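You operate a simulated robot arm through the tools that you are given. There is no shell and no other tool. Be economical: measure what you need, move in short steps, check, and stop when the job is done.

The job below is to be done with a simulated two-armed robot. You get a single attempt, and the scene is never put back.

## Task
Change the white block for the grey one, square it and clamp it.
Fine: block fixture; white block out on the bench; the grey one pushed into the blue corner piece.
Where things are to end (x, y in the base frame): white block within 0.06 m of [0.6, -0.05].

Only the result counts: the job must be done as asked and must still hold three seconds after the hand-in. Knocking over, shifting, dropping, spilling or breaking anything else fails it.

## Robot
Two 7-joint arms with two-finger parallel grippers on one trunk, on a base that drives. Base frame: it is fixed to the floor where the robot stands at the start and does not move with it; the origin is under the middle of the robot, x ahead of it, y to its left, z up. Units: m, rad, N and s.
The left shoulder is at the start at [0.03, 0.119, 1.11], the right one opposite. With the tool pointing down near the work surface each hand reaches from about 0.24 to 0.66 m from the robot's upright axis, wherever it stands, measured 20 degrees to its own side. Places, roughly: clamp of the block fixture [0.6, 0.2, 1.1]; fit bench top [0.7, 0.6, 0.9]; grey block (8x5x4 cm) [0.5, 0, 0.9]; plate of the block fixture [0.6, 0.3, 1]; white block (8x5x4 cm) [0.6, 0.3, 1]. Payload 3.43 kg a hand.
Tool frame (each hand has its own): the origin (TCP) lies between the finger pads and is the grasp point; the fingertips stand 0.03 m ahead of it; z points along the fingers, y is the line along which they close. The gripper opens to 0.094 m. The fingers are 0.028 m wide and 0.01 m thick; the gripper's body (0.05 by 0.096 m) begins 0.055 m behind the TCP.
Orientation is that of the tool frame in the base frame, as a unit quaternion [x, y, z, w]. With the fingers straight down and closing along the base's y, the tool's x points along the base's -x, its y along +y and its z along -z.

## Interface
- The arms move only by the tool nudge_tool. It takes "left_deltas", "right_deltas" or both (then of equal length, played together; a hand with none holds still); each is a list of rows, each a list of 6 numbers: the shift along the tool's x, y, z in units of 300 mm (1.0 is 300 mm), then the turn, a rotation vector about the tool's x, y, z in units of 90 degrees (1.0 is 90 degrees). In form: [[dx, dy, dz, wx, wy, wz], ...]. A call has 1 to 20 rows; each row is the pose to reach, as a shift and turn from the pose commanded when the call began, along the tool's axes at that moment. "left_gripper" and "right_gripper" are, for a hand that has rows, the closure, from 0 (fully open) to 1 (shut), set as the call begins (left out, the last holds). A call with a number of a shift or a turn outside -1 to 1 is refused whole. A row lasts 0.2 s, in which the tool goes at most 0.05 m and 0.15 rad; a call with a longer step from one row to the next is refused whole, and so is a gripper value outside its range. A pose out of reach is approached as far as the arm can. The call stops where the force on the tool passes 90 N (or 10 N more than at its start, if that is more) or the arm is blocked; 0.2 s more then pass. The fingers move at their own pace (about 0.072 m/s each) and stop on an object; they squeeze with about 37 N. The grip force told is the motor's: it shows also when the fingers shut on nothing. Time passes only in rows, and 0.2 s behind the last, so rows that repeat a pose let the fingers close. The reply holds the time, the measured pose of the TCP, the force on the tool along the base axes, the opening and the grip force, in the units named above and with some noise, with the torque about the TCP (base axes, N m) and any sound that the robot's microphone picked up, and new pictures: "show" is both (left out), scene, wrist or none (wrist: the cameras of the hands that moved).
- Cameras (640 x 400 px; columns grow to the right, rows downward): "scene" is now at [0.031, -0.0195, 1.8183]; the picture's right is [-0.23, -0.97, 0.00], its down [-0.86, 0.20, -0.47] and it looks along [0.46, -0.11, -0.88] (base axes); focal length 252 px, centre (320, 200). "left" rides on the left gripper at [0.076, -0.014, -0.103] in its tool frame; the picture's right is [0.18, 0.98, 0.00], its down [-0.75, 0.14, -0.64] and it looks along [-0.63, 0.12, 0.77] (tool axes); focal length 243 px, centre (320, 200). "right" rides on the right gripper at [0.076, 0.014, -0.102] in its tool frame; the picture's right is [-0.18, 0.98, 0.00], its down [-0.75, -0.14, -0.64] and it looks along [-0.63, -0.12, 0.77] (tool axes); focal length 243 px, centre (320, 200).
- lift_body(by): slides the trunk up (or, below 0, down) by that many m; the arms and the scene camera ride with it, the base frame stays. It gives what a move gives, with no picture.
- drive_base(legs): drives the robot by 1 to 6 legs, each [ahead, turn to the left] in m and rad, along the robot's own axes; the way and the turn of a leg run together, so that a leg with both is an arc; at most 1.5 m and 3.142 rad a leg. The arms and the cameras ride along, it lands a little off, and it stops where it bumps. It gives what a move gives, and a new picture of the scene camera.
- turn_head(pan, tilt): turns the head with the scene camera to pan (to the left, within 2.496 rad either way) and tilt (down, from -0.506 to 1.204), counted from straight ahead of the robot. It gives what a move gives, and a new picture of the scene camera.
- measure_at(camera, pixels): for up to 12 pixels [column, row] of the newest picture of that camera ("zoom" is the newest enlarged one), the place [x, y, z] in the base frame of the surface seen there, good to about 0.002 m, but the place of the scene camera against the robot may be out by one fixed shift of up to 0.025 m in any direction. No time passes.
- zoom(camera, box): a new picture of the part [left, top, right, bottom] of that camera's present view, enlarged. No time passes.
- hand_in(): hands the job in; it is judged then, once.

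Keep the steps short. Do not move on a guess: measure, check each grasp and each placing, and mend mistakes. In all there are 80 turns and 260 pictures (those below and enlarged ones count). Leave the grippers open and the arms clear of the work at the hand-in unless told otherwise, and finish with a single line.

The tools are called after "Emit:" by a JSON object that holds its "op" and its "data". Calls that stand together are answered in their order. nudge_tool: Moves the arms, as the interface text tells. Its arguments: {"type":"object","properties":{"left_deltas":{"type":"array","items":{"type":"array","items":{"type":"number"}}},"left_gripper":{"type":"number"},"right_deltas":{"type":"array","items":{"type":"array","items":{"type":"number"}}},"right_gripper":{"type":"number"},"show":{"type":"string","enum":["both","scene","wrist","none"]}},"required":[]} The other tools are called the same way: lift_body (by) slides the trunk up or down; drive_base (legs) drives the base; turn_head (pan, tilt) turns the head that bears the scene camera; measure_at (camera, pixels) gives the place of the surface under pixels of a picture; zoom (camera, box) takes an enlarged picture of a part of a camera's view; hand_in () hands the job in.

At the start:

```text
clock: 0.0
left_eef_pos: [0.4052, 0.2292, 1.3431]
left_tool_rot: [0.001, 1.0, 0.0, 0.0]
left_wrist_force: [0.9, -0.1, 0.2]
left_ft_torque: [0.0, 0.02, -0.02]
left_opening: 0.094
left_gripper_force: 0.1
right_eef_pos: [0.3509, -0.089, 1.3328]
right_tool_rot: [0.0, 1.0, 0.0, 0.0]
right_wrist_force: [-0.3, 0.2, -0.1]
right_ft_torque: [-0.04, 0.0, -0.03]
right_opening: 0.0937
right_gripper_force: 0.1
trunk travel left (down, up): [-0.375, 0.035]
robot x, y, heading: [-0.0051, -0.0033, -0.003]
head pan, tilt: [-0.229, 1.08]
```

scene: 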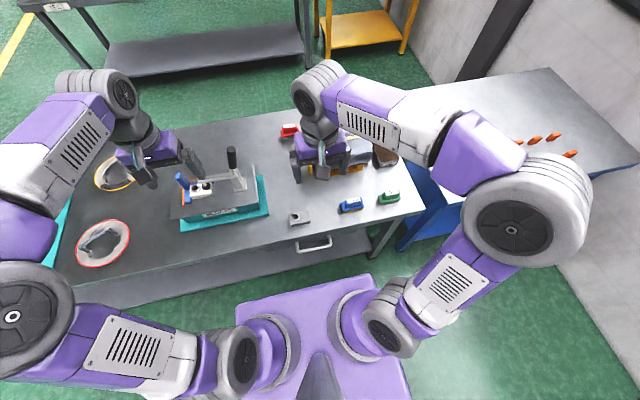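
right: 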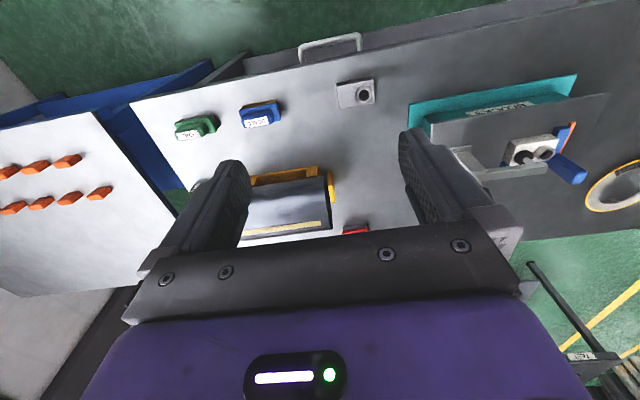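
left: 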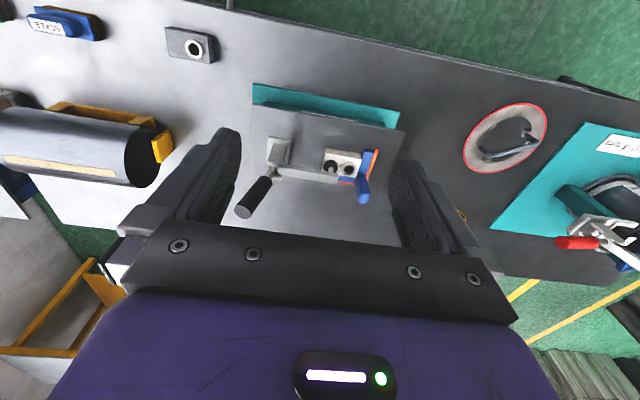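

I see the fixture at about (215,195) in the scene picture and (330,150) in the left one. I'll enlarge both and look at the grey block.

Emit:
{"op": "zoom", "data": {"camera": "left", "box": [220, 70, 420, 220]}}

Emit:
{"op": "zoom", "data": {"camera": "scene", "box": [150, 130, 330, 240]}}

```text
2.67 times, centred on (320, 145) of left
```

zoom: 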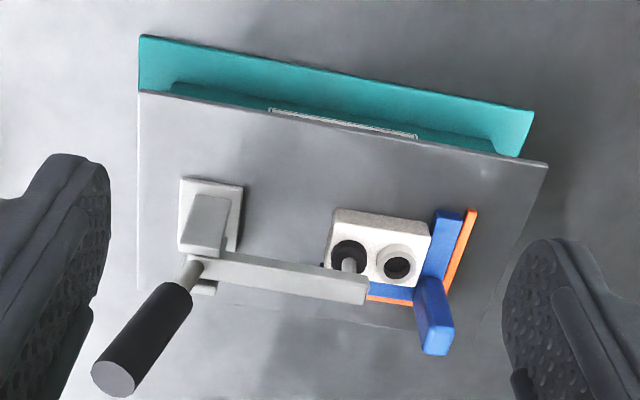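

```text
3.56 times, centred on (240, 185) of scene
```

zoom: 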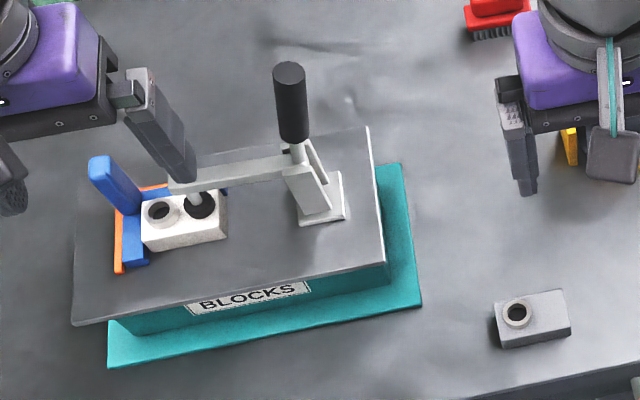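

I'll measure points of the fixture, the clamp and the white block in the left hand's camera (the scene camera may be shifted), and the grey block at (190,47) in the same picture.

Emit:
{"op": "measure_at", "data": {"camera": "left", "pixels": [[323, 151], [358, 153], [345, 167], [333, 172], [190, 28], [215, 33], [169, 54], [212, 62], [193, 47], [265, 108], [388, 131], [178, 40]]}}

Emit:
{"op": "zoom", "data": {"camera": "left", "box": [300, 135, 396, 210]}}

Emit:
{"op": "zoom", "data": {"camera": "right", "box": [320, 60, 400, 120]}}

```text
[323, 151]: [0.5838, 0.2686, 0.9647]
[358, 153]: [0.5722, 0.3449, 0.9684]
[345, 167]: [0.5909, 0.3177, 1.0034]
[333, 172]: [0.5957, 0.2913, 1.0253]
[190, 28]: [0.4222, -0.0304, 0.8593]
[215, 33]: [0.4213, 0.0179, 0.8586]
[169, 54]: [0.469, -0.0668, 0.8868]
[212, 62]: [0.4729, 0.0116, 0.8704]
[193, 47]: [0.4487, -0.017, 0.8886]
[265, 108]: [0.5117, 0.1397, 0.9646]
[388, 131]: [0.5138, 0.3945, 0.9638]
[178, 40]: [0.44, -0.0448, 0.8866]
```

```text
5.33 times, centred on (348, 172) of left
```

zoom: 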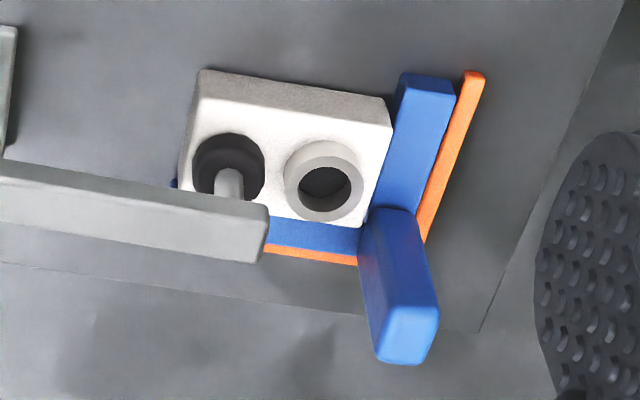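

```text
6.67 times, centred on (360, 90) of right
```

zoom: 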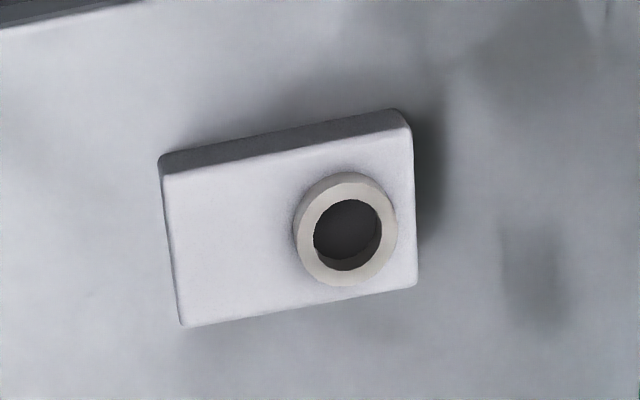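

Both blocks have the ring on their +y half, so the grey one needs only a small turn. Next I measure the clamp: handle, arm and base.

Emit:
{"op": "zoom", "data": {"camera": "left", "box": [225, 125, 305, 225]}}

Emit:
{"op": "measure_at", "data": {"camera": "left", "pixels": [[243, 210], [258, 190], [268, 178], [278, 170], [285, 145], [272, 160], [300, 174], [345, 180], [368, 160], [364, 188], [362, 199], [339, 178]]}}

Emit:
{"op": "measure_at", "data": {"camera": "scene", "pixels": [[230, 150], [233, 165], [235, 173], [236, 183], [220, 178], [195, 182], [193, 197], [205, 193], [178, 176], [183, 186], [295, 212], [303, 222]]}}

```text
4.00 times, centred on (265, 175) of left
```

zoom: 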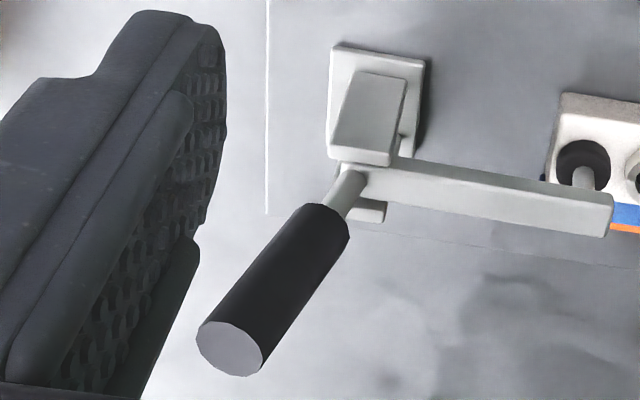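

```text
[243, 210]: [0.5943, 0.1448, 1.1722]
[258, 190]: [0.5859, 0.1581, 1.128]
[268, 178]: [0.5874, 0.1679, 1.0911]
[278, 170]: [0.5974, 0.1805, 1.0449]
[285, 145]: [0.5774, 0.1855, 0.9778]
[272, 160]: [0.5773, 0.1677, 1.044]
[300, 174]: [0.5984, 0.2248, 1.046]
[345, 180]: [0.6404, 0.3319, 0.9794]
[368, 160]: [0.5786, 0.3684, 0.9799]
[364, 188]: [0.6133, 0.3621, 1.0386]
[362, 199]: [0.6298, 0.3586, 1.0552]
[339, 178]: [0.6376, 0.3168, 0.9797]
```

```text
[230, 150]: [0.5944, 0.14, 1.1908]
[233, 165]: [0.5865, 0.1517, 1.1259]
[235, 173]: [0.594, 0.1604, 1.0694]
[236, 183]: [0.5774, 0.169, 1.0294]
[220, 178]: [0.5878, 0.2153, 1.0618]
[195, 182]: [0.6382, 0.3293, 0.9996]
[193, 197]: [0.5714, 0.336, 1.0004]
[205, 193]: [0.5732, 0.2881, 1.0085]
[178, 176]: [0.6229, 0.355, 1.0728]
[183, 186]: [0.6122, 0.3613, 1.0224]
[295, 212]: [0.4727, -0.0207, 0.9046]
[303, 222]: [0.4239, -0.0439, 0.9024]
```

The clamp's handle axis runs from about y 0.170, z 1.07 to y 0.145, z 1.175 at x 0.597; its arm is horizontal, so it is closed. I'll check the set-down spot for the white block and the bench things around it.

Emit:
{"op": "measure_at", "data": {"camera": "right", "pixels": [[355, 228], [330, 175], [290, 220], [250, 180], [370, 200], [390, 190], [360, 160], [262, 115], [340, 92], [370, 100], [345, 228], [372, 228]]}}

Emit:
{"op": "measure_at", "data": {"camera": "scene", "pixels": [[360, 165], [300, 230], [335, 175], [289, 131], [355, 205], [280, 180], [300, 185], [310, 195], [350, 160], [180, 174], [186, 187], [300, 250]]}}

Emit:
{"op": "zoom", "data": {"camera": "scene", "box": [260, 110, 420, 230]}}

```text
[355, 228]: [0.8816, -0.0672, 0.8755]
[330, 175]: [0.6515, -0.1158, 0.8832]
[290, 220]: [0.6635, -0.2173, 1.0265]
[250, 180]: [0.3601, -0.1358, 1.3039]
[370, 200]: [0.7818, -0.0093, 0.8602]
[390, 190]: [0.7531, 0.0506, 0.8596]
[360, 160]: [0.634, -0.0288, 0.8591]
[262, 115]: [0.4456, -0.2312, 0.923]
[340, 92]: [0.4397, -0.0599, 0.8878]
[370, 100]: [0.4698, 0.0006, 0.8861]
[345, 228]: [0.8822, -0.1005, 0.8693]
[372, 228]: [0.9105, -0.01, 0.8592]
```

```text
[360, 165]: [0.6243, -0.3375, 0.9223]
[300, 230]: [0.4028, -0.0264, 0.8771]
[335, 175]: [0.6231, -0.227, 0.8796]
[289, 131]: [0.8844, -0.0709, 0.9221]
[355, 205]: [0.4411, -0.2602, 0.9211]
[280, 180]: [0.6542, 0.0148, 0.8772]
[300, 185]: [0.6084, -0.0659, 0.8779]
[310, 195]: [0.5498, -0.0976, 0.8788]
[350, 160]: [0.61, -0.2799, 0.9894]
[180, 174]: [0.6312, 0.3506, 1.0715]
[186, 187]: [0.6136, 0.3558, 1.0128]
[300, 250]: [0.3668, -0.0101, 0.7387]
```

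```text
3.33 times, centred on (340, 170) of scene
```

zoom: 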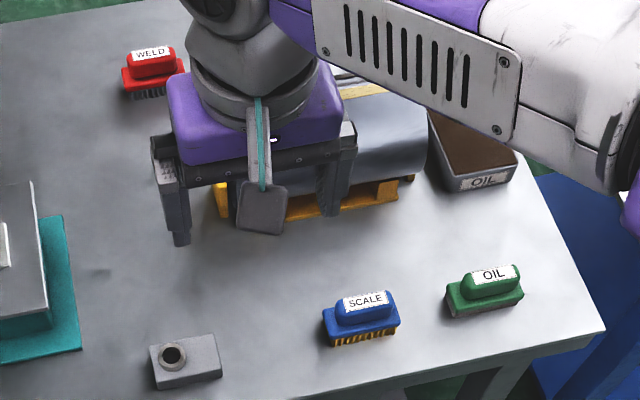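

The bench top is at z≈0.859, the block bodies are ≈0.03 high with a ring on top, and the spot (0.59,-0.03) is free. The roll's cradle starts at (0.65,-0.115). I move the right hand aside to the right, and the left one up and to near the handle for a look.

Emit:
{"op": "nudge_tool", "data": {"right_deltas": [[0, -0.15, 0, 0, 0, 0], [0, -0.3, 0, 0, 0, 0], [0, -0.45, 0, 0, 0, 0], [0, -0.6, 0, 0, 0, 0], [0, -0.7, 0, 0, 0, 0], [0, -0.8, 0, 0, 0, 0]], "left_deltas": [[-0.1, 0, 0, 0, 0, 0], [-0.2, 0, 0, 0, 0, 0], [-0.3, 0, 0, 0, 0, 0], [-0.3, 0.1, 0, 0, 0, 0], [-0.3, 0.2, 0, 0, 0, 0], [-0.3, 0.2, 0, 0, 0, 0]]}}

```text
clock: 1.4
left_eef_pos: [0.4937, 0.2872, 1.3442]
left_tool_rot: [0.001, 1.0, 0.0, 0.0]
left_wrist_force: [0.0, 0.0, 0.2]
left_ft_torque: [-0.02, -0.01, 0.0]
left_opening: 0.0938
left_gripper_force: 0.0
right_eef_pos: [0.3529, -0.3302, 1.3301]
right_tool_rot: [0.0, 1.0, 0.0, 0.0]
right_wrist_force: [-0.7, 0.4, 0.3]
right_ft_torque: [0.02, 0.01, 0.04]
right_opening: 0.0942
right_gripper_force: 0.2
trunk travel left (down, up): [-0.375, 0.035]
robot x, y, heading: [0.0006, 0.0015, 0.002]
head pan, tilt: [-0.229, 1.08]
```

scene: 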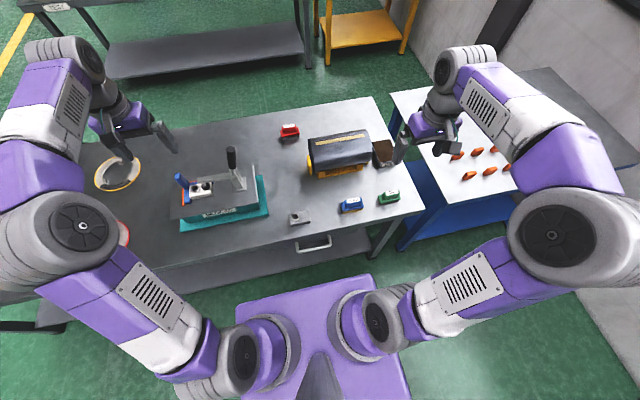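
right: 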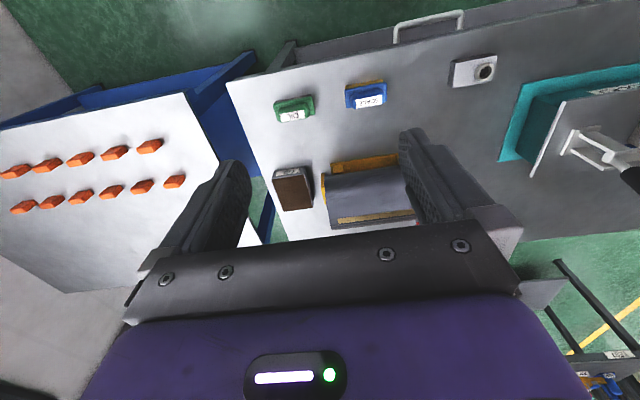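
left: 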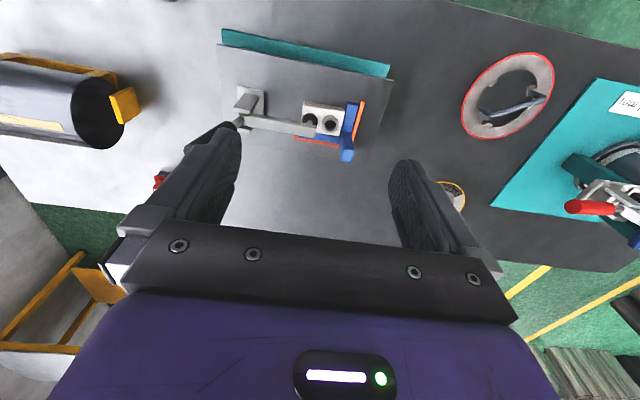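

From here I get a view from more above. I enlarge the fixture to measure the white block and the corner.

Emit:
{"op": "zoom", "data": {"camera": "left", "box": [230, 80, 374, 170]}}

Emit:
{"op": "zoom", "data": {"camera": "scene", "box": [164, 140, 276, 210]}}

```text
4.44 times, centred on (302, 125) of left
```

zoom: 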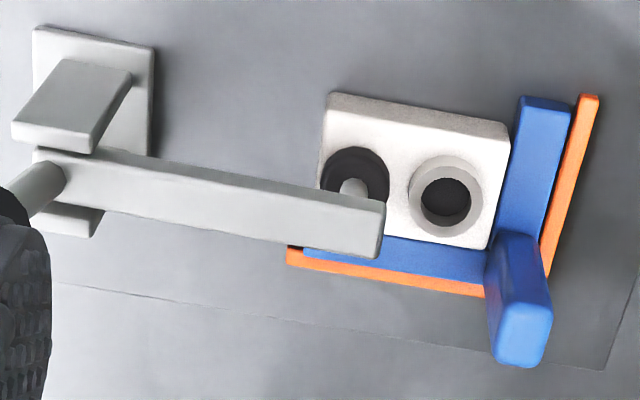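

```text
5.71 times, centred on (220, 175) of scene
```

zoom: 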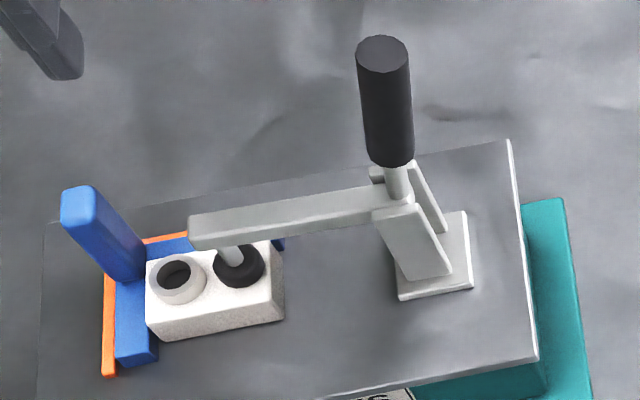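

I measure the top corners of the white block, the walls and the post through the left camera. The zoom factor of 4.44 from (230,80) gives the pixels.

Emit:
{"op": "zoom", "data": {"camera": "left", "box": [290, 95, 370, 165]}}

Emit:
{"op": "measure_at", "data": {"camera": "zoom", "pixels": [[60, 80], [80, 100], [370, 170], [400, 250], [440, 200], [420, 310], [500, 120], [300, 320], [180, 190], [300, 215], [450, 400], [400, 350]]}}

```text
5.71 times, centred on (330, 130) of left
```

zoom: 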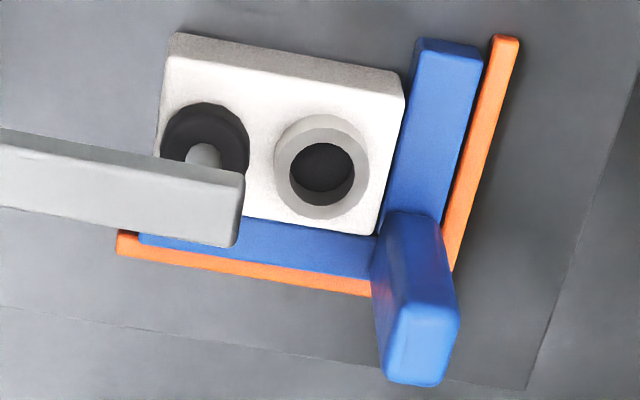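

```text
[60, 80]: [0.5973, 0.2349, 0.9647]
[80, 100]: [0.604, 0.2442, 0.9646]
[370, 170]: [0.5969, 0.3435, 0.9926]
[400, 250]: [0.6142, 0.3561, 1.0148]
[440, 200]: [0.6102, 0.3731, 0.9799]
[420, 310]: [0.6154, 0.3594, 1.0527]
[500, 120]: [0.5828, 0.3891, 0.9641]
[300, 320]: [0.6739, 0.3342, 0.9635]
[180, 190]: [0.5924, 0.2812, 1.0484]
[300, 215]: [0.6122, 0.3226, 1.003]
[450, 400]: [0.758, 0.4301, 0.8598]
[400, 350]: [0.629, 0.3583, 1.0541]
```

Between the blue wall and the orange strip there seems to be a small gap on the +y side. I measure the edges of both to understand them.

Emit:
{"op": "measure_at", "data": {"camera": "zoom", "pixels": [[505, 50], [500, 70], [480, 150], [460, 220], [140, 245], [200, 260], [340, 285], [475, 60], [465, 120], [425, 60], [412, 120], [280, 240]]}}

Emit:
{"op": "measure_at", "data": {"camera": "zoom", "pixels": [[400, 110], [398, 90], [180, 65], [170, 90], [375, 225], [395, 105], [385, 185], [280, 225], [260, 225], [460, 330], [380, 290], [440, 230]]}}

```text
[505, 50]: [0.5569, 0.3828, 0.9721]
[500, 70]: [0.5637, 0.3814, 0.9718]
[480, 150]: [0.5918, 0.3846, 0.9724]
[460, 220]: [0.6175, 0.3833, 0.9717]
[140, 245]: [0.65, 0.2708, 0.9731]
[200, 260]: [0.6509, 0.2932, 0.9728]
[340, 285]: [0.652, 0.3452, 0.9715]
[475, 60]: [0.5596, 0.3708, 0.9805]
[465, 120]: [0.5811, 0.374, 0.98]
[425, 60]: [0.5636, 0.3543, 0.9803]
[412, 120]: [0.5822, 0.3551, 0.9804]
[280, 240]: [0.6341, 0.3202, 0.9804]
```

```text
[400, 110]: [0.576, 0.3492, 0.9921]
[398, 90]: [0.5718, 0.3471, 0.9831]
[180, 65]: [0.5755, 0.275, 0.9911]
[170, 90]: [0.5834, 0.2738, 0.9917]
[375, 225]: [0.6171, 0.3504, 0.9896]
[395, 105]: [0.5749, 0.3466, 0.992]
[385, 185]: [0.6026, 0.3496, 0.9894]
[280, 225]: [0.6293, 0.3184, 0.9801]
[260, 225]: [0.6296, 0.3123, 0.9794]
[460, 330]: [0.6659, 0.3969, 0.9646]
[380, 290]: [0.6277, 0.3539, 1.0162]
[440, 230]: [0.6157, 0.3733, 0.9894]
```

The orange rails are low stops at y≈0.383 and x≈0.651. The blue L stands just inside them, with its inner faces at about y 0.351 and x 0.624. The white block spans y 0.272–0.350 and x 0.572–0.622, with its top at z 0.993. Next comes opening the clamp: I shut the left fingers and bring them down beside the handle on its +y side (x 0.597, y 0.20, TCP z 1.18), without touching yet.

Emit:
{"op": "nudge_tool", "data": {"left_gripper": 1, "left_deltas": [[-0.09, -0.075, 0, 0, 0, 0], [-0.18, -0.15, 0, 0, 0, 0], [-0.27, -0.22, 0, 0, 0, 0], [-0.343, -0.29, 0, 0, 0, 0], [-0.343, -0.29, 0.14, 0, 0, 0], [-0.343, -0.29, 0.28, 0, 0, 0], [-0.343, -0.29, 0.42, 0, 0, 0], [-0.343, -0.29, 0.547, 0, 0, 0]]}}

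```text
clock: 3.2
left_eef_pos: [0.636, 0.1998, 1.1892]
left_tool_rot: [0.0, 1.0, -0.002, 0.0]
left_wrist_force: [1.2, -0.6, 0.0]
left_ft_torque: [-0.01, 0.03, 0.0]
left_opening: 0.0
left_gripper_force: 32.8
left hand out of reach, approached as far as the arm can: row 4, 6, 7, 8
right_eef_pos: [0.3519, -0.329, 1.33]
right_tool_rot: [0.0, 1.0, 0.0, 0.0]
right_wrist_force: [-0.3, 0.4, 0.2]
right_ft_torque: [-0.01, -0.03, 0.0]
right_opening: 0.0939
right_gripper_force: 0.0
trunk travel left (down, up): [-0.375, 0.035]
robot x, y, heading: [-0.0046, -0.0015, -0.002]
head pan, tilt: [-0.229, 1.08]
```

scene: 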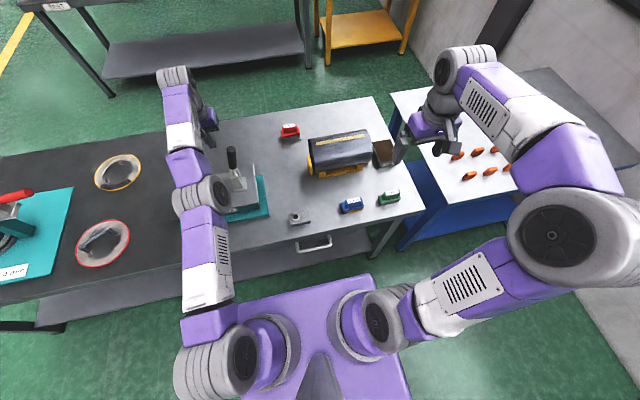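
left: 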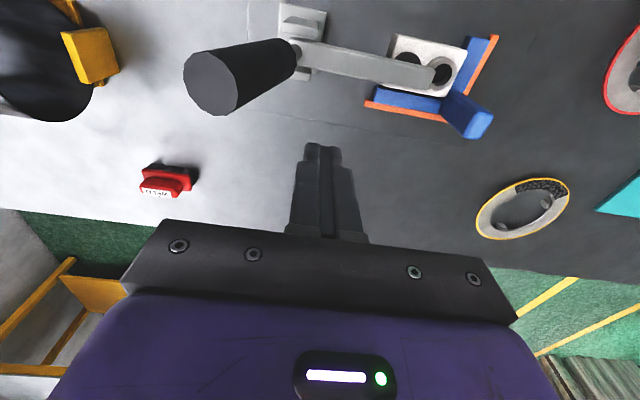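

The hand ended at x 0.636 with "out of reach": at this height the arm is nearly straight. I want to drive the robot slightly closer, so I check the room between the base and the bench front.

Emit:
{"op": "measure_at", "data": {"camera": "scene", "pixels": [[300, 288], [240, 300], [370, 276], [390, 300], [300, 240], [200, 265], [360, 228], [310, 265], [316, 243], [340, 255], [250, 290], [405, 360]]}}

```text
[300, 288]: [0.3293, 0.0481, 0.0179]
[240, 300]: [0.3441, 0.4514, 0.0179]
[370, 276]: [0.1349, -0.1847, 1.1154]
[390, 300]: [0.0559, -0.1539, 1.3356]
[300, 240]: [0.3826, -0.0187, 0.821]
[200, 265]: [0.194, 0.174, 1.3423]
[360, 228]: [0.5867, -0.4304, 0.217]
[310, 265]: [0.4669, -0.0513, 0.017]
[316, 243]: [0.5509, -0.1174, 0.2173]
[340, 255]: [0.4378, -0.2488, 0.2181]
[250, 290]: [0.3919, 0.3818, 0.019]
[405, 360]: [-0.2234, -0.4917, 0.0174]
```

There is about 0.2 m between the trunk front (x 0.135) and the bench edge (x≈0.38). I first pull the hand back and up, then drive 0.08 m ahead.

Emit:
{"op": "nudge_tool", "data": {"left_deltas": [[0.1, 0, -0.1, 0, 0, 0], [0.2, 0, -0.2, 0, 0, 0], [0.3, 0, -0.25, 0, 0, 0], [0.3, 0, -0.25, 0, 0, 0]], "show": "none"}}

Emit:
{"op": "drive_base", "data": {"legs": [[0.08, 0]]}}

```text
clock: 4.2
left_eef_pos: [0.6061, 0.2063, 1.284]
left_tool_rot: [0.0, 1.0, -0.001, 0.0]
left_wrist_force: [-0.3, -0.5, 1.1]
left_ft_torque: [-0.01, 0.01, -0.02]
left_opening: 0.0001
left_gripper_force: 33.2
left hand out of reach, approached as far as the arm can: row 1, 2, 3, 4
right_eef_pos: [0.3524, -0.3294, 1.3307]
right_tool_rot: [0.0, 1.0, 0.0, 0.0]
right_wrist_force: [-0.6, 0.1, 0.4]
right_ft_torque: [-0.02, -0.01, -0.01]
right_opening: 0.094
right_gripper_force: 0.1
trunk travel left (down, up): [-0.375, 0.035]
robot x, y, heading: [-0.0021, -0.0004, -0.002]
head pan, tilt: [-0.229, 1.08]
```

```text
clock: 5.3
left_eef_pos: [0.6858, 0.2065, 1.2844]
left_tool_rot: [0.0, 1.0, -0.001, -0.001]
left_wrist_force: [0.5, 0.5, -0.3]
left_ft_torque: [0.0, -0.01, -0.03]
left_opening: 0.0
left_gripper_force: 33.1
right_eef_pos: [0.4334, -0.3277, 1.3319]
right_tool_rot: [0.0, 1.0, 0.001, 0.0]
right_wrist_force: [0.2, 0.5, -0.8]
right_ft_torque: [-0.02, -0.01, 0.0]
right_opening: 0.094
right_gripper_force: 0.0
trunk travel left (down, up): [-0.375, 0.035]
robot x, y, heading: [0.0809, 0.0001, 0.002]
head pan, tilt: [-0.229, 1.08]
```

scene: 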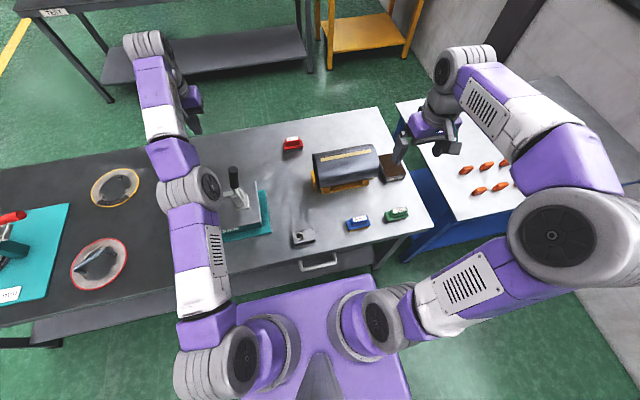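

The drive worked (robot x 0.081). I pull the left hand back by 0.09 to about x 0.597 at this height and see if it follows.

Emit:
{"op": "nudge_tool", "data": {"left_deltas": [[0.1, 0, 0, 0, 0, 0], [0.2, 0, 0, 0, 0, 0], [0.3, 0, 0, 0, 0, 0], [0.3, 0, 0, 0, 0, 0], [0.3, 0, 0, 0, 0, 0]], "show": "scene"}}

```text
clock: 6.5
left_eef_pos: [0.6764, 0.2137, 1.3074]
left_tool_rot: [-0.001, 1.0, -0.002, -0.001]
left_wrist_force: [-0.9, 0.4, -0.3]
left_ft_torque: [0.02, 0.01, 0.01]
left_opening: 0.0002
left_gripper_force: 32.9
left hand out of reach, approached as far as the arm can: row 1, 2, 3, 4, 5
right_eef_pos: [0.4321, -0.3288, 1.3307]
right_tool_rot: [0.0, 1.0, 0.0, -0.001]
right_wrist_force: [0.7, 0.2, -0.1]
right_ft_torque: [0.03, 0.02, -0.04]
right_opening: 0.0943
right_gripper_force: 0.0
trunk travel left (down, up): [-0.375, 0.035]
robot x, y, heading: [0.0788, 0.0008, 0.0]
head pan, tilt: [-0.229, 1.08]
```

scene: 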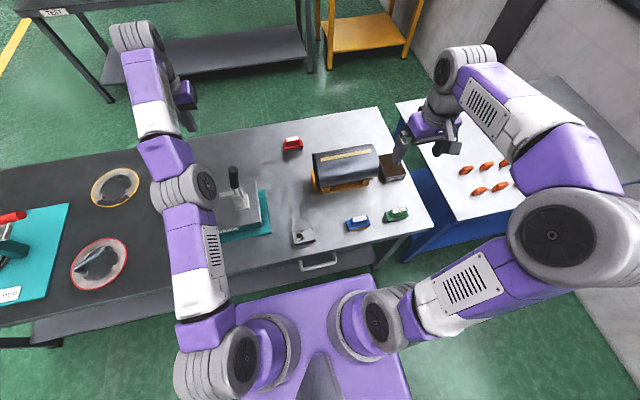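

The arm is stretched and its solver sticks in place. I try leading it another way: to the left (+y) and up first, then back.

Emit:
{"op": "nudge_tool", "data": {"left_deltas": [[0, 0.12, -0.1, 0, 0, 0], [0, 0.24, -0.2, 0, 0, 0], [0.1, 0.36, -0.2, 0, 0, 0], [0.2, 0.4, -0.2, 0, 0, 0], [0.3, 0.4, -0.2, 0, 0, 0], [0.4, 0.4, -0.2, 0, 0, 0], [0.5, 0.4, -0.2, 0, 0, 0], [0.6, 0.4, -0.2, 0, 0, 0], [0.6, 0.4, -0.2, 0, 0, 0]], "show": "scene"}}

```text
clock: 8.5
left_eef_pos: [0.4963, 0.3322, 1.3685]
left_tool_rot: [0.0, 1.0, -0.001, -0.001]
left_wrist_force: [0.1, -1.0, 0.0]
left_ft_torque: [0.0, 0.03, -0.05]
left_opening: 0.0
left_gripper_force: 32.9
left hand out of reach, approached as far as the arm can: row 1, 2, 3
right_eef_pos: [0.4336, -0.3279, 1.3308]
right_tool_rot: [0.0, 1.0, 0.0, 0.0]
right_wrist_force: [-0.2, 0.4, 0.6]
right_ft_torque: [-0.01, -0.01, 0.02]
right_opening: 0.0938
right_gripper_force: 0.1
trunk travel left (down, up): [-0.375, 0.035]
robot x, y, heading: [0.0818, -0.0024, 0.001]
head pan, tilt: [-0.229, 1.08]
```

scene: 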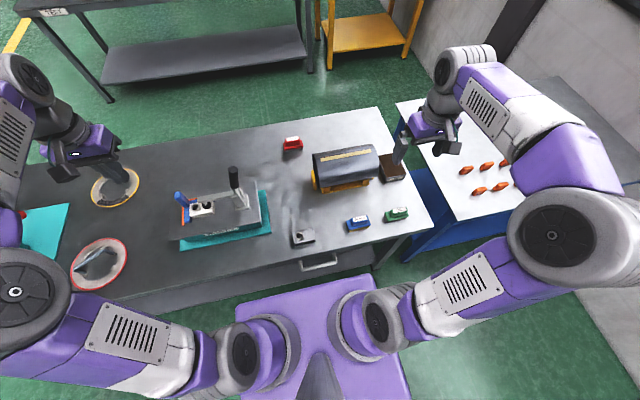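

The arm is free again at (0.496,0.332,1.369). Now I go in steps to (0.597,0.205), then down to TCP z 1.18 beside the handle.

Emit:
{"op": "nudge_tool", "data": {"left_deltas": [[-0.05, -0.1, 0.05, 0, 0, 0], [-0.12, -0.2, 0.1, 0, 0, 0], [-0.2, -0.3, 0.15, 0, 0, 0], [-0.28, -0.37, 0.2, 0, 0, 0], [-0.335, -0.424, 0.25, 0, 0, 0], [-0.335, -0.424, 0.38, 0, 0, 0], [-0.335, -0.424, 0.51, 0, 0, 0], [-0.335, -0.424, 0.628, 0, 0, 0]]}}

```text
clock: 10.3
left_eef_pos: [0.5967, 0.2041, 1.1789]
left_tool_rot: [0.0, 1.0, -0.001, 0.0]
left_wrist_force: [0.9, 0.7, 0.1]
left_ft_torque: [0.02, -0.03, 0.03]
left_opening: 0.0
left_gripper_force: 32.9
right_eef_pos: [0.4335, -0.3284, 1.3317]
right_tool_rot: [0.001, 1.0, -0.001, -0.001]
right_wrist_force: [0.2, -0.3, -0.3]
right_ft_torque: [0.0, 0.03, -0.01]
right_opening: 0.0939
right_gripper_force: 0.1
trunk travel left (down, up): [-0.375, 0.035]
robot x, y, heading: [0.083, 0.0008, -0.004]
head pan, tilt: [-0.229, 1.08]
```

scene: 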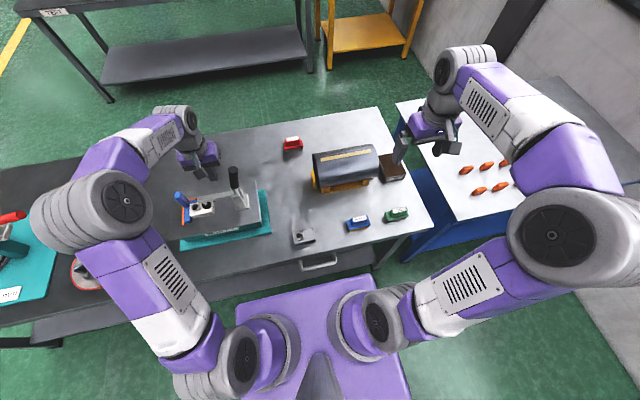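
left: 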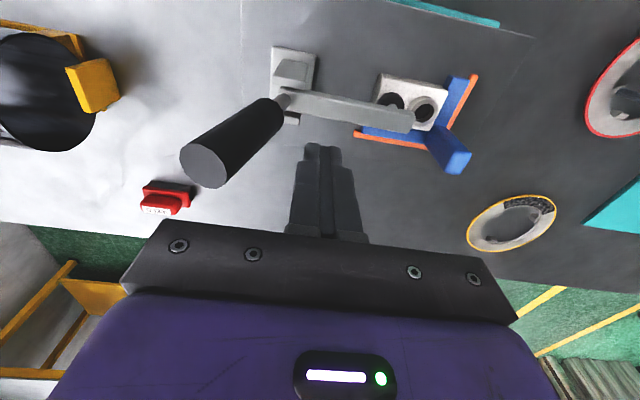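

The pose is good. I check the handle from here, at (205,165) and (250,120), before pushing.

Emit:
{"op": "measure_at", "data": {"camera": "left", "pixels": [[205, 165], [198, 150], [215, 180], [225, 150], [245, 140], [268, 118], [285, 98], [300, 105], [290, 70], [350, 110], [410, 120], [320, 150]]}}

```text
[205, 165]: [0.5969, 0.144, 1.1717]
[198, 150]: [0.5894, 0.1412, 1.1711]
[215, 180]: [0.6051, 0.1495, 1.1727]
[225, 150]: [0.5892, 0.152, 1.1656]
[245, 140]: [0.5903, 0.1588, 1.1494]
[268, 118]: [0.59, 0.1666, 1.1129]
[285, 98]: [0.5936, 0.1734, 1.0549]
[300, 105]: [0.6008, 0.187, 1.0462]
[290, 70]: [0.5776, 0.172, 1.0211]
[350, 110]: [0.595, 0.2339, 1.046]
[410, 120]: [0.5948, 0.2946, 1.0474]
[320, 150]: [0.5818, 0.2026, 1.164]
```

The handle is as reckoned: top at y 0.144, z 1.172, pivot near y 0.174, z 1.047. I push it toward -y along its arc to about 50°.

Emit:
{"op": "nudge_tool", "data": {"left_deltas": [[0, -0.1, 0.006, 0, 0, 0], [0, -0.147, 0.017, 0, 0, 0], [0, -0.196, 0.031, 0, 0, 0], [0, -0.247, 0.059, 0, 0, 0], [0, -0.293, 0.095, 0, 0, 0], [0, -0.293, 0.095, 0, 0, 0]]}}

```text
clock: 11.7
left_eef_pos: [0.5961, 0.117, 1.1513]
left_tool_rot: [-0.001, 1.0, -0.001, 0.0]
left_wrist_force: [0.8, -0.1, -0.3]
left_ft_torque: [0.01, 0.0, 0.01]
left_opening: 0.0002
left_gripper_force: 33.5
right_eef_pos: [0.4322, -0.3275, 1.3317]
right_tool_rot: [0.001, 1.0, 0.0, 0.001]
right_wrist_force: [0.0, -0.1, 0.5]
right_ft_torque: [-0.01, -0.01, 0.0]
right_opening: 0.0941
right_gripper_force: 0.0
trunk travel left (down, up): [-0.375, 0.035]
robot x, y, heading: [0.0825, 0.0006, 0.002]
head pan, tilt: [-0.229, 1.08]
```

scene: 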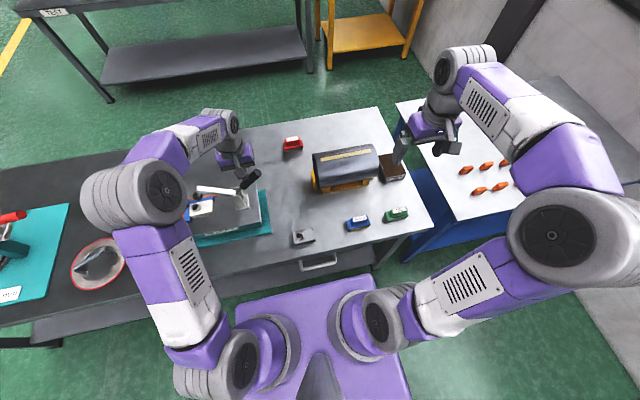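
left: 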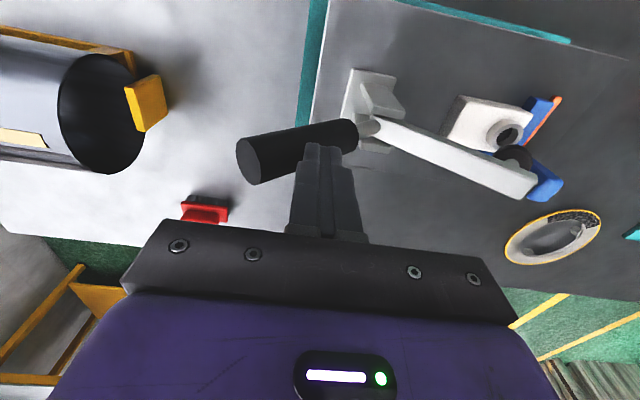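

The clamp opens smoothly: the arm is up about 37° and the force is small. I go on along the arc to about 95°.

Emit:
{"op": "nudge_tool", "data": {"left_deltas": [[0, -0.039, 0.044, 0, 0, 0], [0, -0.07, 0.093, 0, 0, 0], [0, -0.092, 0.148, 0, 0, 0], [0, -0.104, 0.205, 0, 0, 0], [0, -0.106, 0.235, 0, 0, 0], [0, -0.106, 0.235, 0, 0, 0]]}}

```text
clock: 13.1
left_eef_pos: [0.5967, 0.0835, 1.0929]
left_tool_rot: [-0.002, 1.0, -0.003, 0.012]
left_wrist_force: [-6.5, 7.2, 72.8]
left_ft_torque: [-0.5, -0.09, -0.01]
left_opening: 0.0
left_gripper_force: 33.6
right_eef_pos: [0.4254, -0.3281, 1.3348]
right_tool_rot: [0.0, 1.0, -0.001, 0.002]
right_wrist_force: [0.8, 0.2, -0.5]
right_ft_torque: [0.01, -0.01, -0.03]
right_opening: 0.0941
right_gripper_force: 0.0
trunk travel left (down, up): [-0.375, 0.035]
robot x, y, heading: [0.081, -0.0007, -0.001]
head pan, tilt: [-0.229, 1.08]
```

scene: 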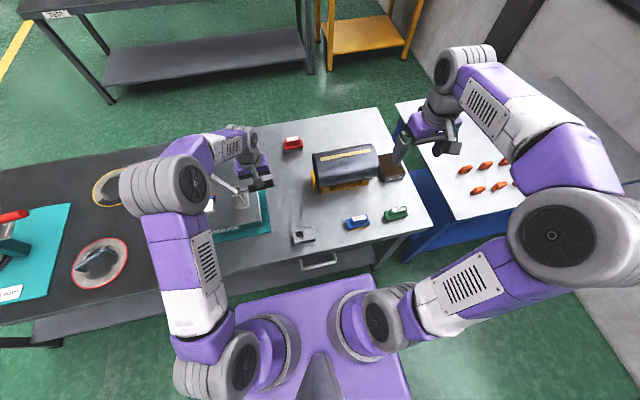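
left: 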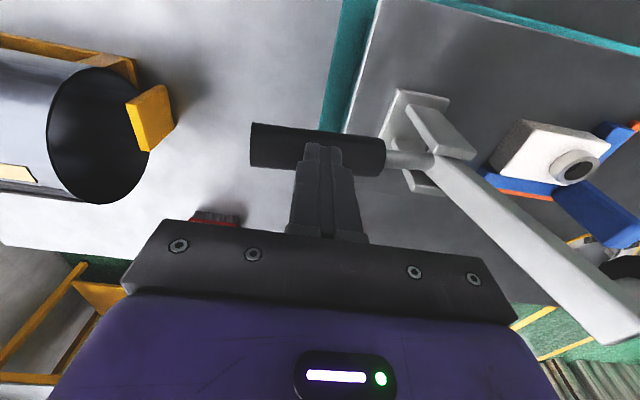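

The handle met its end stop (73 N up). I lift the hand clear and see whether the clamp stays open.

Emit:
{"op": "nudge_tool", "data": {"left_deltas": [[0, 0, -0.1, 0, 0, 0], [0, 0, -0.25, 0, 0, 0], [0, 0, -0.4, 0, 0, 0], [0, 0, -0.55, 0, 0, 0], [0, 0, -0.7, 0, 0, 0], [0, 0, -0.8, 0, 0, 0], [0, 0, -0.8, 0, 0, 0]], "left_gripper": 0}}

```text
clock: 14.7
left_eef_pos: [0.5969, 0.0848, 1.3224]
left_tool_rot: [-0.001, 1.0, 0.0, 0.0]
left_wrist_force: [0.8, -0.3, 0.4]
left_ft_torque: [-0.01, -0.01, -0.01]
left_opening: 0.0942
left_gripper_force: 0.1
right_eef_pos: [0.4329, -0.3279, 1.3308]
right_tool_rot: [0.0, 1.0, 0.0, 0.0]
right_wrist_force: [1.7, 0.0, -0.3]
right_ft_torque: [0.01, -0.02, 0.02]
right_opening: 0.094
right_gripper_force: 0.1
trunk travel left (down, up): [-0.375, 0.035]
robot x, y, heading: [0.0788, 0.0009, 0.003]
head pan, tilt: [-0.229, 1.08]
```

scene: 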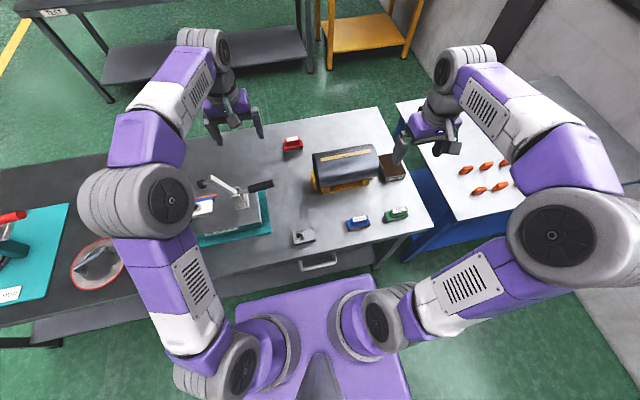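
left: 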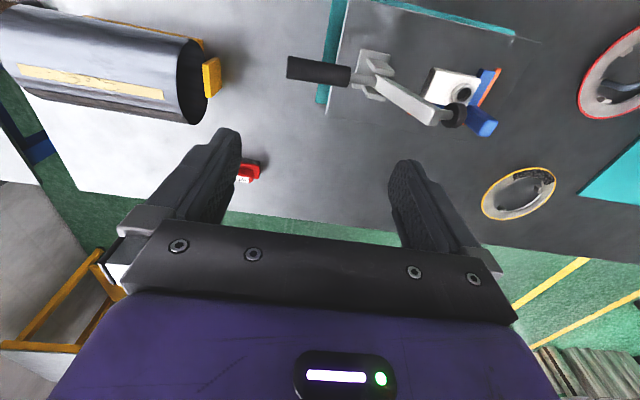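

It stays open. I measure the raised arm and its pad to know the free room above the block, and the block's top.

Emit:
{"op": "zoom", "data": {"camera": "left", "box": [340, 40, 510, 150]}}

Emit:
{"op": "measure_at", "data": {"camera": "left", "pixels": [[440, 121], [455, 113], [461, 120], [400, 95], [290, 68], [435, 70], [480, 80], [428, 95], [462, 95], [487, 128], [425, 112], [375, 80]]}}

```text
3.64 times, centred on (425, 95) of left
```

zoom: 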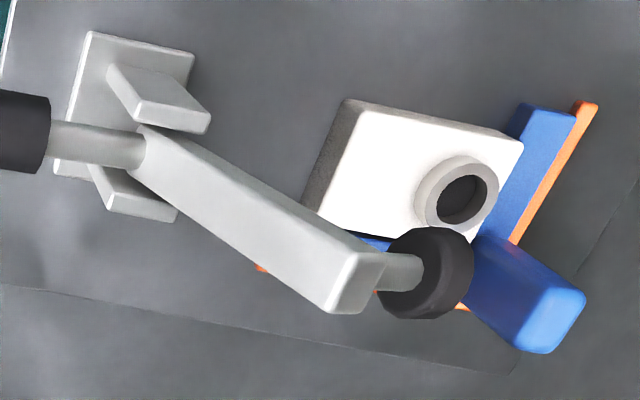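

```text
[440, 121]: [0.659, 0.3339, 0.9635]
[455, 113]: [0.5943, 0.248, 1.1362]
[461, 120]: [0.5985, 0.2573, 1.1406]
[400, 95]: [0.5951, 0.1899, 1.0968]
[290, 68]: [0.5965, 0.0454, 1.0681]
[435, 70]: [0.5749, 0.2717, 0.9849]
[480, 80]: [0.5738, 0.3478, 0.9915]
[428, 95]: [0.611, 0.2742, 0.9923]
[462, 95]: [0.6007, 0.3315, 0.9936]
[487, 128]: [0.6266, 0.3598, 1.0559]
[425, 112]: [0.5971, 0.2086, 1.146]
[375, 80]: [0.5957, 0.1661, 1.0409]
```

Open arm: the pad reaches y≈0.258 at z 1.12–1.155. I'll grip the white block at y 0.312 along x with the camera on the +y side. That leaves about 3 cm to the pad and clears the post (y≥0.345, top 1.056). I turn the tool 90° about its z and move above the block, staying high.

Emit:
{"op": "nudge_tool", "data": {"left_deltas": [[0, 0.07, 0, 0, 0, 0.09], [0, 0.14, 0, 0, 0, 0.18], [0, 0.21, 0, 0, 0, 0.27], [0, 0.28, 0, 0, 0, 0.36], [0, 0.35, 0, 0, 0, 0.45], [0, 0.42, 0, 0, 0, 0.54], [0, 0.49, 0, 0, 0, 0.63], [0, 0.56, 0, 0, 0, 0.72], [0, 0.63, 0, 0, 0, 0.81], [0, 0.7, 0, 0, 0, 0.9], [0, 0.757, 0, 0, 0, 0.97], [0, 0.757, 0, 0, 0, 1.0], [0, 0.757, 0, 0, 0, 1.0]]}}

```text
clock: 17.5
left_eef_pos: [0.5973, 0.3117, 1.3215]
left_tool_rot: [0.707, 0.707, -0.001, 0.001]
left_wrist_force: [-0.2, -0.6, -0.9]
left_ft_torque: [0.0, 0.02, 0.0]
left_opening: 0.0941
left_gripper_force: 0.0
right_eef_pos: [0.4316, -0.329, 1.3306]
right_tool_rot: [0.001, 1.0, 0.0, 0.0]
right_wrist_force: [0.0, 0.1, 0.1]
right_ft_torque: [0.02, 0.0, 0.03]
right_opening: 0.0941
right_gripper_force: 0.1
trunk travel left (down, up): [-0.375, 0.035]
robot x, y, heading: [0.0801, -0.0014, -0.002]
head pan, tilt: [-0.229, 1.08]
```

scene: 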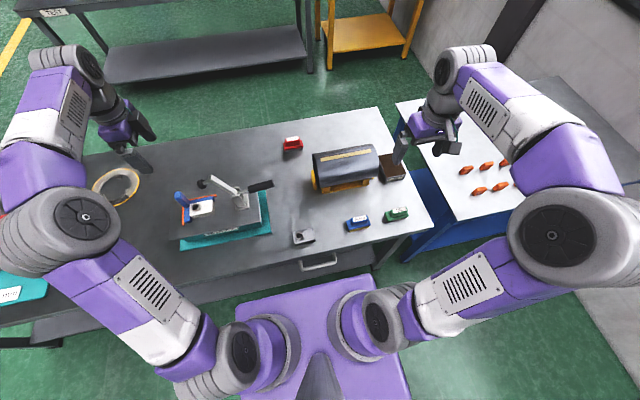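
left: 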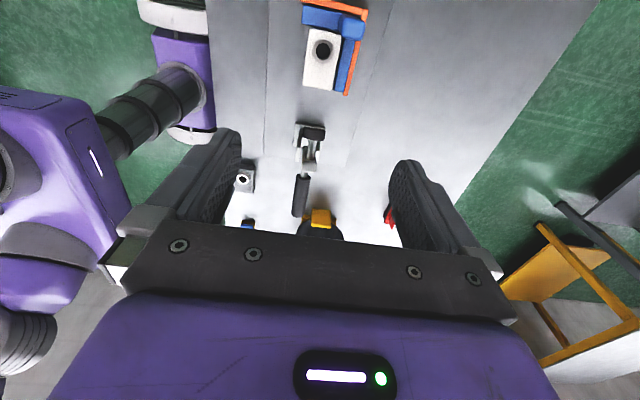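

The turn is done. Now I see the fixture at the top (330,45), looking toward -y. I enlarge it and measure the block's x faces and the wall.

Emit:
{"op": "zoom", "data": {"camera": "left", "box": [280, 0, 400, 100]}}

Emit:
{"op": "measure_at", "data": {"camera": "zoom", "pixels": [[150, 200], [155, 350], [160, 420], [130, 380], [330, 430], [320, 300], [345, 400], [370, 340], [390, 230], [240, 440], [380, 110], [180, 200]]}}

```text
4.00 times, centred on (340, 50) of left
```

zoom: 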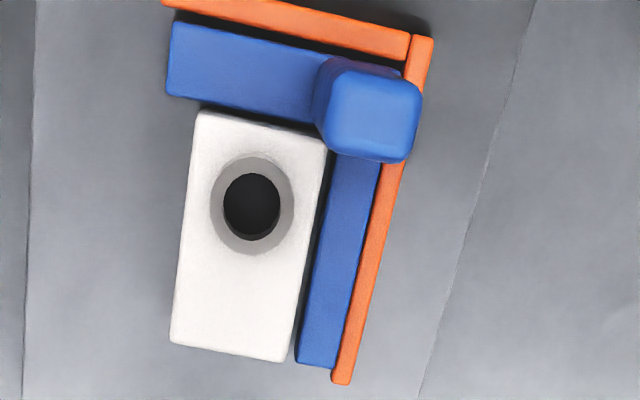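

```text
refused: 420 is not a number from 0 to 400
```

Emit:
{"op": "measure_at", "data": {"camera": "zoom", "pixels": [[205, 120], [188, 230], [178, 330], [314, 150], [303, 260], [286, 345], [337, 180], [318, 300], [304, 350], [352, 300], [362, 320], [250, 350]]}}

Emit:
{"op": "measure_at", "data": {"camera": "zoom", "pixels": [[180, 85], [240, 103], [180, 35], [300, 60], [190, 10], [300, 28], [220, 125], [300, 145], [370, 120], [410, 120], [420, 60], [325, 355]]}}

```text
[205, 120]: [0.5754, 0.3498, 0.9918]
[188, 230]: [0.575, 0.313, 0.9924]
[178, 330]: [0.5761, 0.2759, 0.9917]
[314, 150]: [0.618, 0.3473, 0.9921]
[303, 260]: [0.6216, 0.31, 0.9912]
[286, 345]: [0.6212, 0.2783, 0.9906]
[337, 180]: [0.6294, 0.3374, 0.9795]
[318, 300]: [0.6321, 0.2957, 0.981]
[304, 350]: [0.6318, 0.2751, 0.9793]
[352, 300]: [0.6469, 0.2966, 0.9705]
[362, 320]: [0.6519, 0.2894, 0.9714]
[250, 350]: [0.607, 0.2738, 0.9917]
```

```text
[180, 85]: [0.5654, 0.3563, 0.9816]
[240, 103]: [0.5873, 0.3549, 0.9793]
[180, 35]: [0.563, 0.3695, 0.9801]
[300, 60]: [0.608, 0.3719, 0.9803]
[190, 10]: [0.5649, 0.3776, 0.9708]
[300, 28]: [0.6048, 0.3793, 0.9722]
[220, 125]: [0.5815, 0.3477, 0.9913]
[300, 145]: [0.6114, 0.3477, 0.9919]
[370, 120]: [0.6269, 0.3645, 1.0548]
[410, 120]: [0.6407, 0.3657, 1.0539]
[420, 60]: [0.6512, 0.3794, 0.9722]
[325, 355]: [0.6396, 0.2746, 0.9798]
```

White block centre is (0.5985, 0.3115), top z 0.992. The walls' inner faces are at x≈0.628 and y≈0.3535, so the white one stands 3–4 mm off. I go down to TCP z 1.06 first.

Emit:
{"op": "nudge_tool", "data": {"left_deltas": [[0, 0.004, 0.15, 0, 0, 0], [0, 0.004, 0.3, 0, 0, 0], [0, 0.004, 0.45, 0, 0, 0], [0, 0.004, 0.6, 0, 0, 0], [0, 0.004, 0.75, 0, 0, 0], [0, 0.004, 0.872, 0, 0, 0]]}}

```text
clock: 18.9
left_eef_pos: [0.598, 0.3098, 1.0575]
left_tool_rot: [0.707, 0.708, 0.0, -0.001]
left_wrist_force: [0.3, 0.1, -0.5]
left_ft_torque: [-0.01, 0.04, -0.01]
left_opening: 0.0939
left_gripper_force: 0.1
right_eef_pos: [0.4342, -0.3289, 1.3317]
right_tool_rot: [0.0, 1.0, 0.0, 0.0]
right_wrist_force: [0.0, -1.0, 0.6]
right_ft_torque: [0.01, 0.02, 0.0]
right_opening: 0.0941
right_gripper_force: 0.0
trunk travel left (down, up): [-0.375, 0.035]
robot x, y, heading: [0.0832, 0.0014, 0.002]
head pan, tilt: [-0.229, 1.08]
```

scene: 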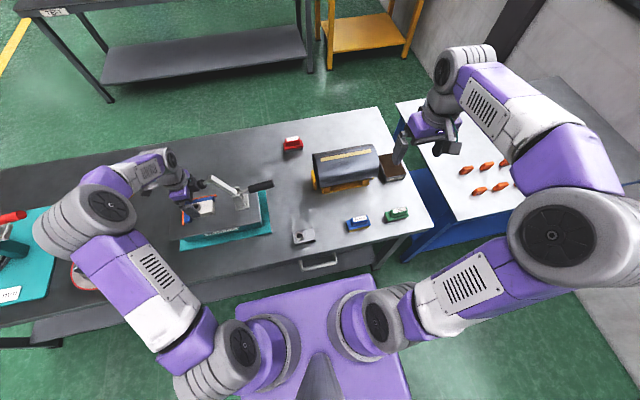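
left: 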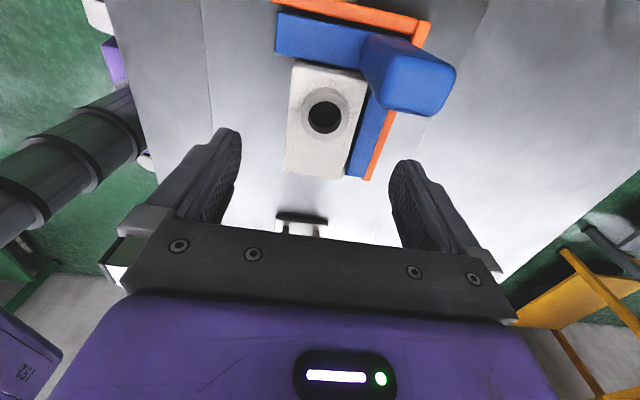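

The fingers straddle the block. I go down another 0.044 m to TCP z≈1.0135, so the tips stay about 3 mm above the blue wall (z 0.980).

Emit:
{"op": "nudge_tool", "data": {"left_deltas": [[0, 0, 0.08, 0, 0, 0], [0, 0, 0.147, 0, 0, 0], [0, 0, 0.147, 0, 0, 0]]}}

```text
clock: 19.7
left_eef_pos: [0.5984, 0.3082, 1.013]
left_tool_rot: [0.707, 0.707, 0.0, 0.001]
left_wrist_force: [0.0, 0.6, -0.5]
left_ft_torque: [0.0, 0.02, -0.01]
left_opening: 0.0938
left_gripper_force: 0.1
right_eef_pos: [0.4322, -0.3284, 1.3305]
right_tool_rot: [0.0, 1.0, 0.0, 0.0]
right_wrist_force: [0.6, -0.2, -0.1]
right_ft_torque: [0.0, 0.01, 0.01]
right_opening: 0.094
right_gripper_force: 0.1
trunk travel left (down, up): [-0.375, 0.035]
robot x, y, heading: [0.0783, -0.0006, 0.002]
head pan, tilt: [-0.229, 1.08]
```

scene: 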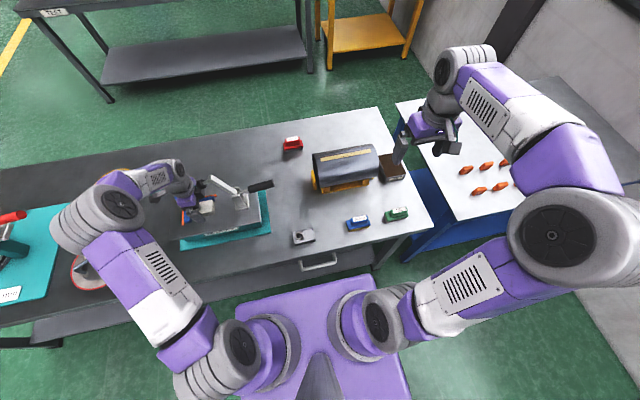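
left: 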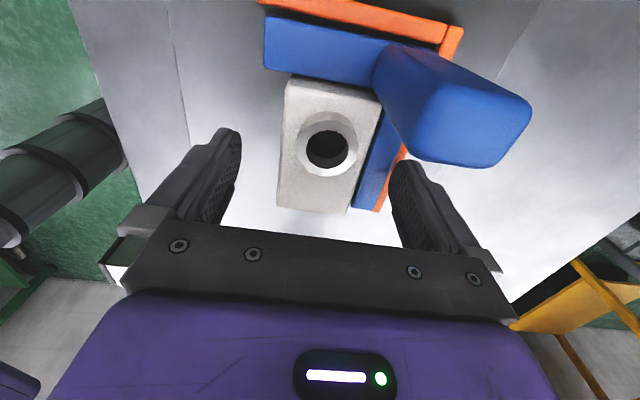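

No contact, and the block lies between the fingers. I close on it.

Emit:
{"op": "nudge_tool", "data": {"left_gripper": 1, "left_deltas": [[0, 0, 0, 0, 0, 0], [0, 0, 0, 0, 0, 0], [0, 0, 0, 0, 0, 0], [0, 0, 0, 0, 0, 0]], "show": "wrist"}}

```text
clock: 20.7
left_eef_pos: [0.5989, 0.3092, 1.0147]
left_tool_rot: [0.707, 0.707, -0.002, 0.001]
left_wrist_force: [0.4, -0.2, 0.2]
left_ft_torque: [0.01, -0.18, 0.09]
left_opening: 0.0495
left_gripper_force: 36.7
right_eef_pos: [0.4325, -0.3296, 1.3312]
right_tool_rot: [0.0, 1.0, 0.0, 0.0]
right_wrist_force: [-0.1, 0.3, -1.0]
right_ft_torque: [0.01, 0.01, 0.0]
right_opening: 0.094
right_gripper_force: 0.1
trunk travel left (down, up): [-0.375, 0.035]
robot x, y, heading: [0.0783, 0.0009, -0.002]
head pan, tilt: [-0.229, 1.08]
```

left: 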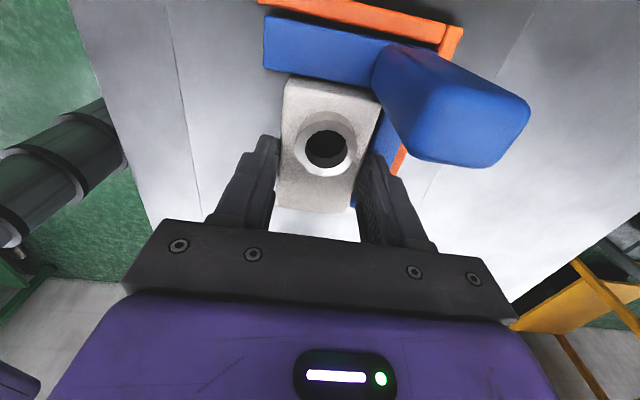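

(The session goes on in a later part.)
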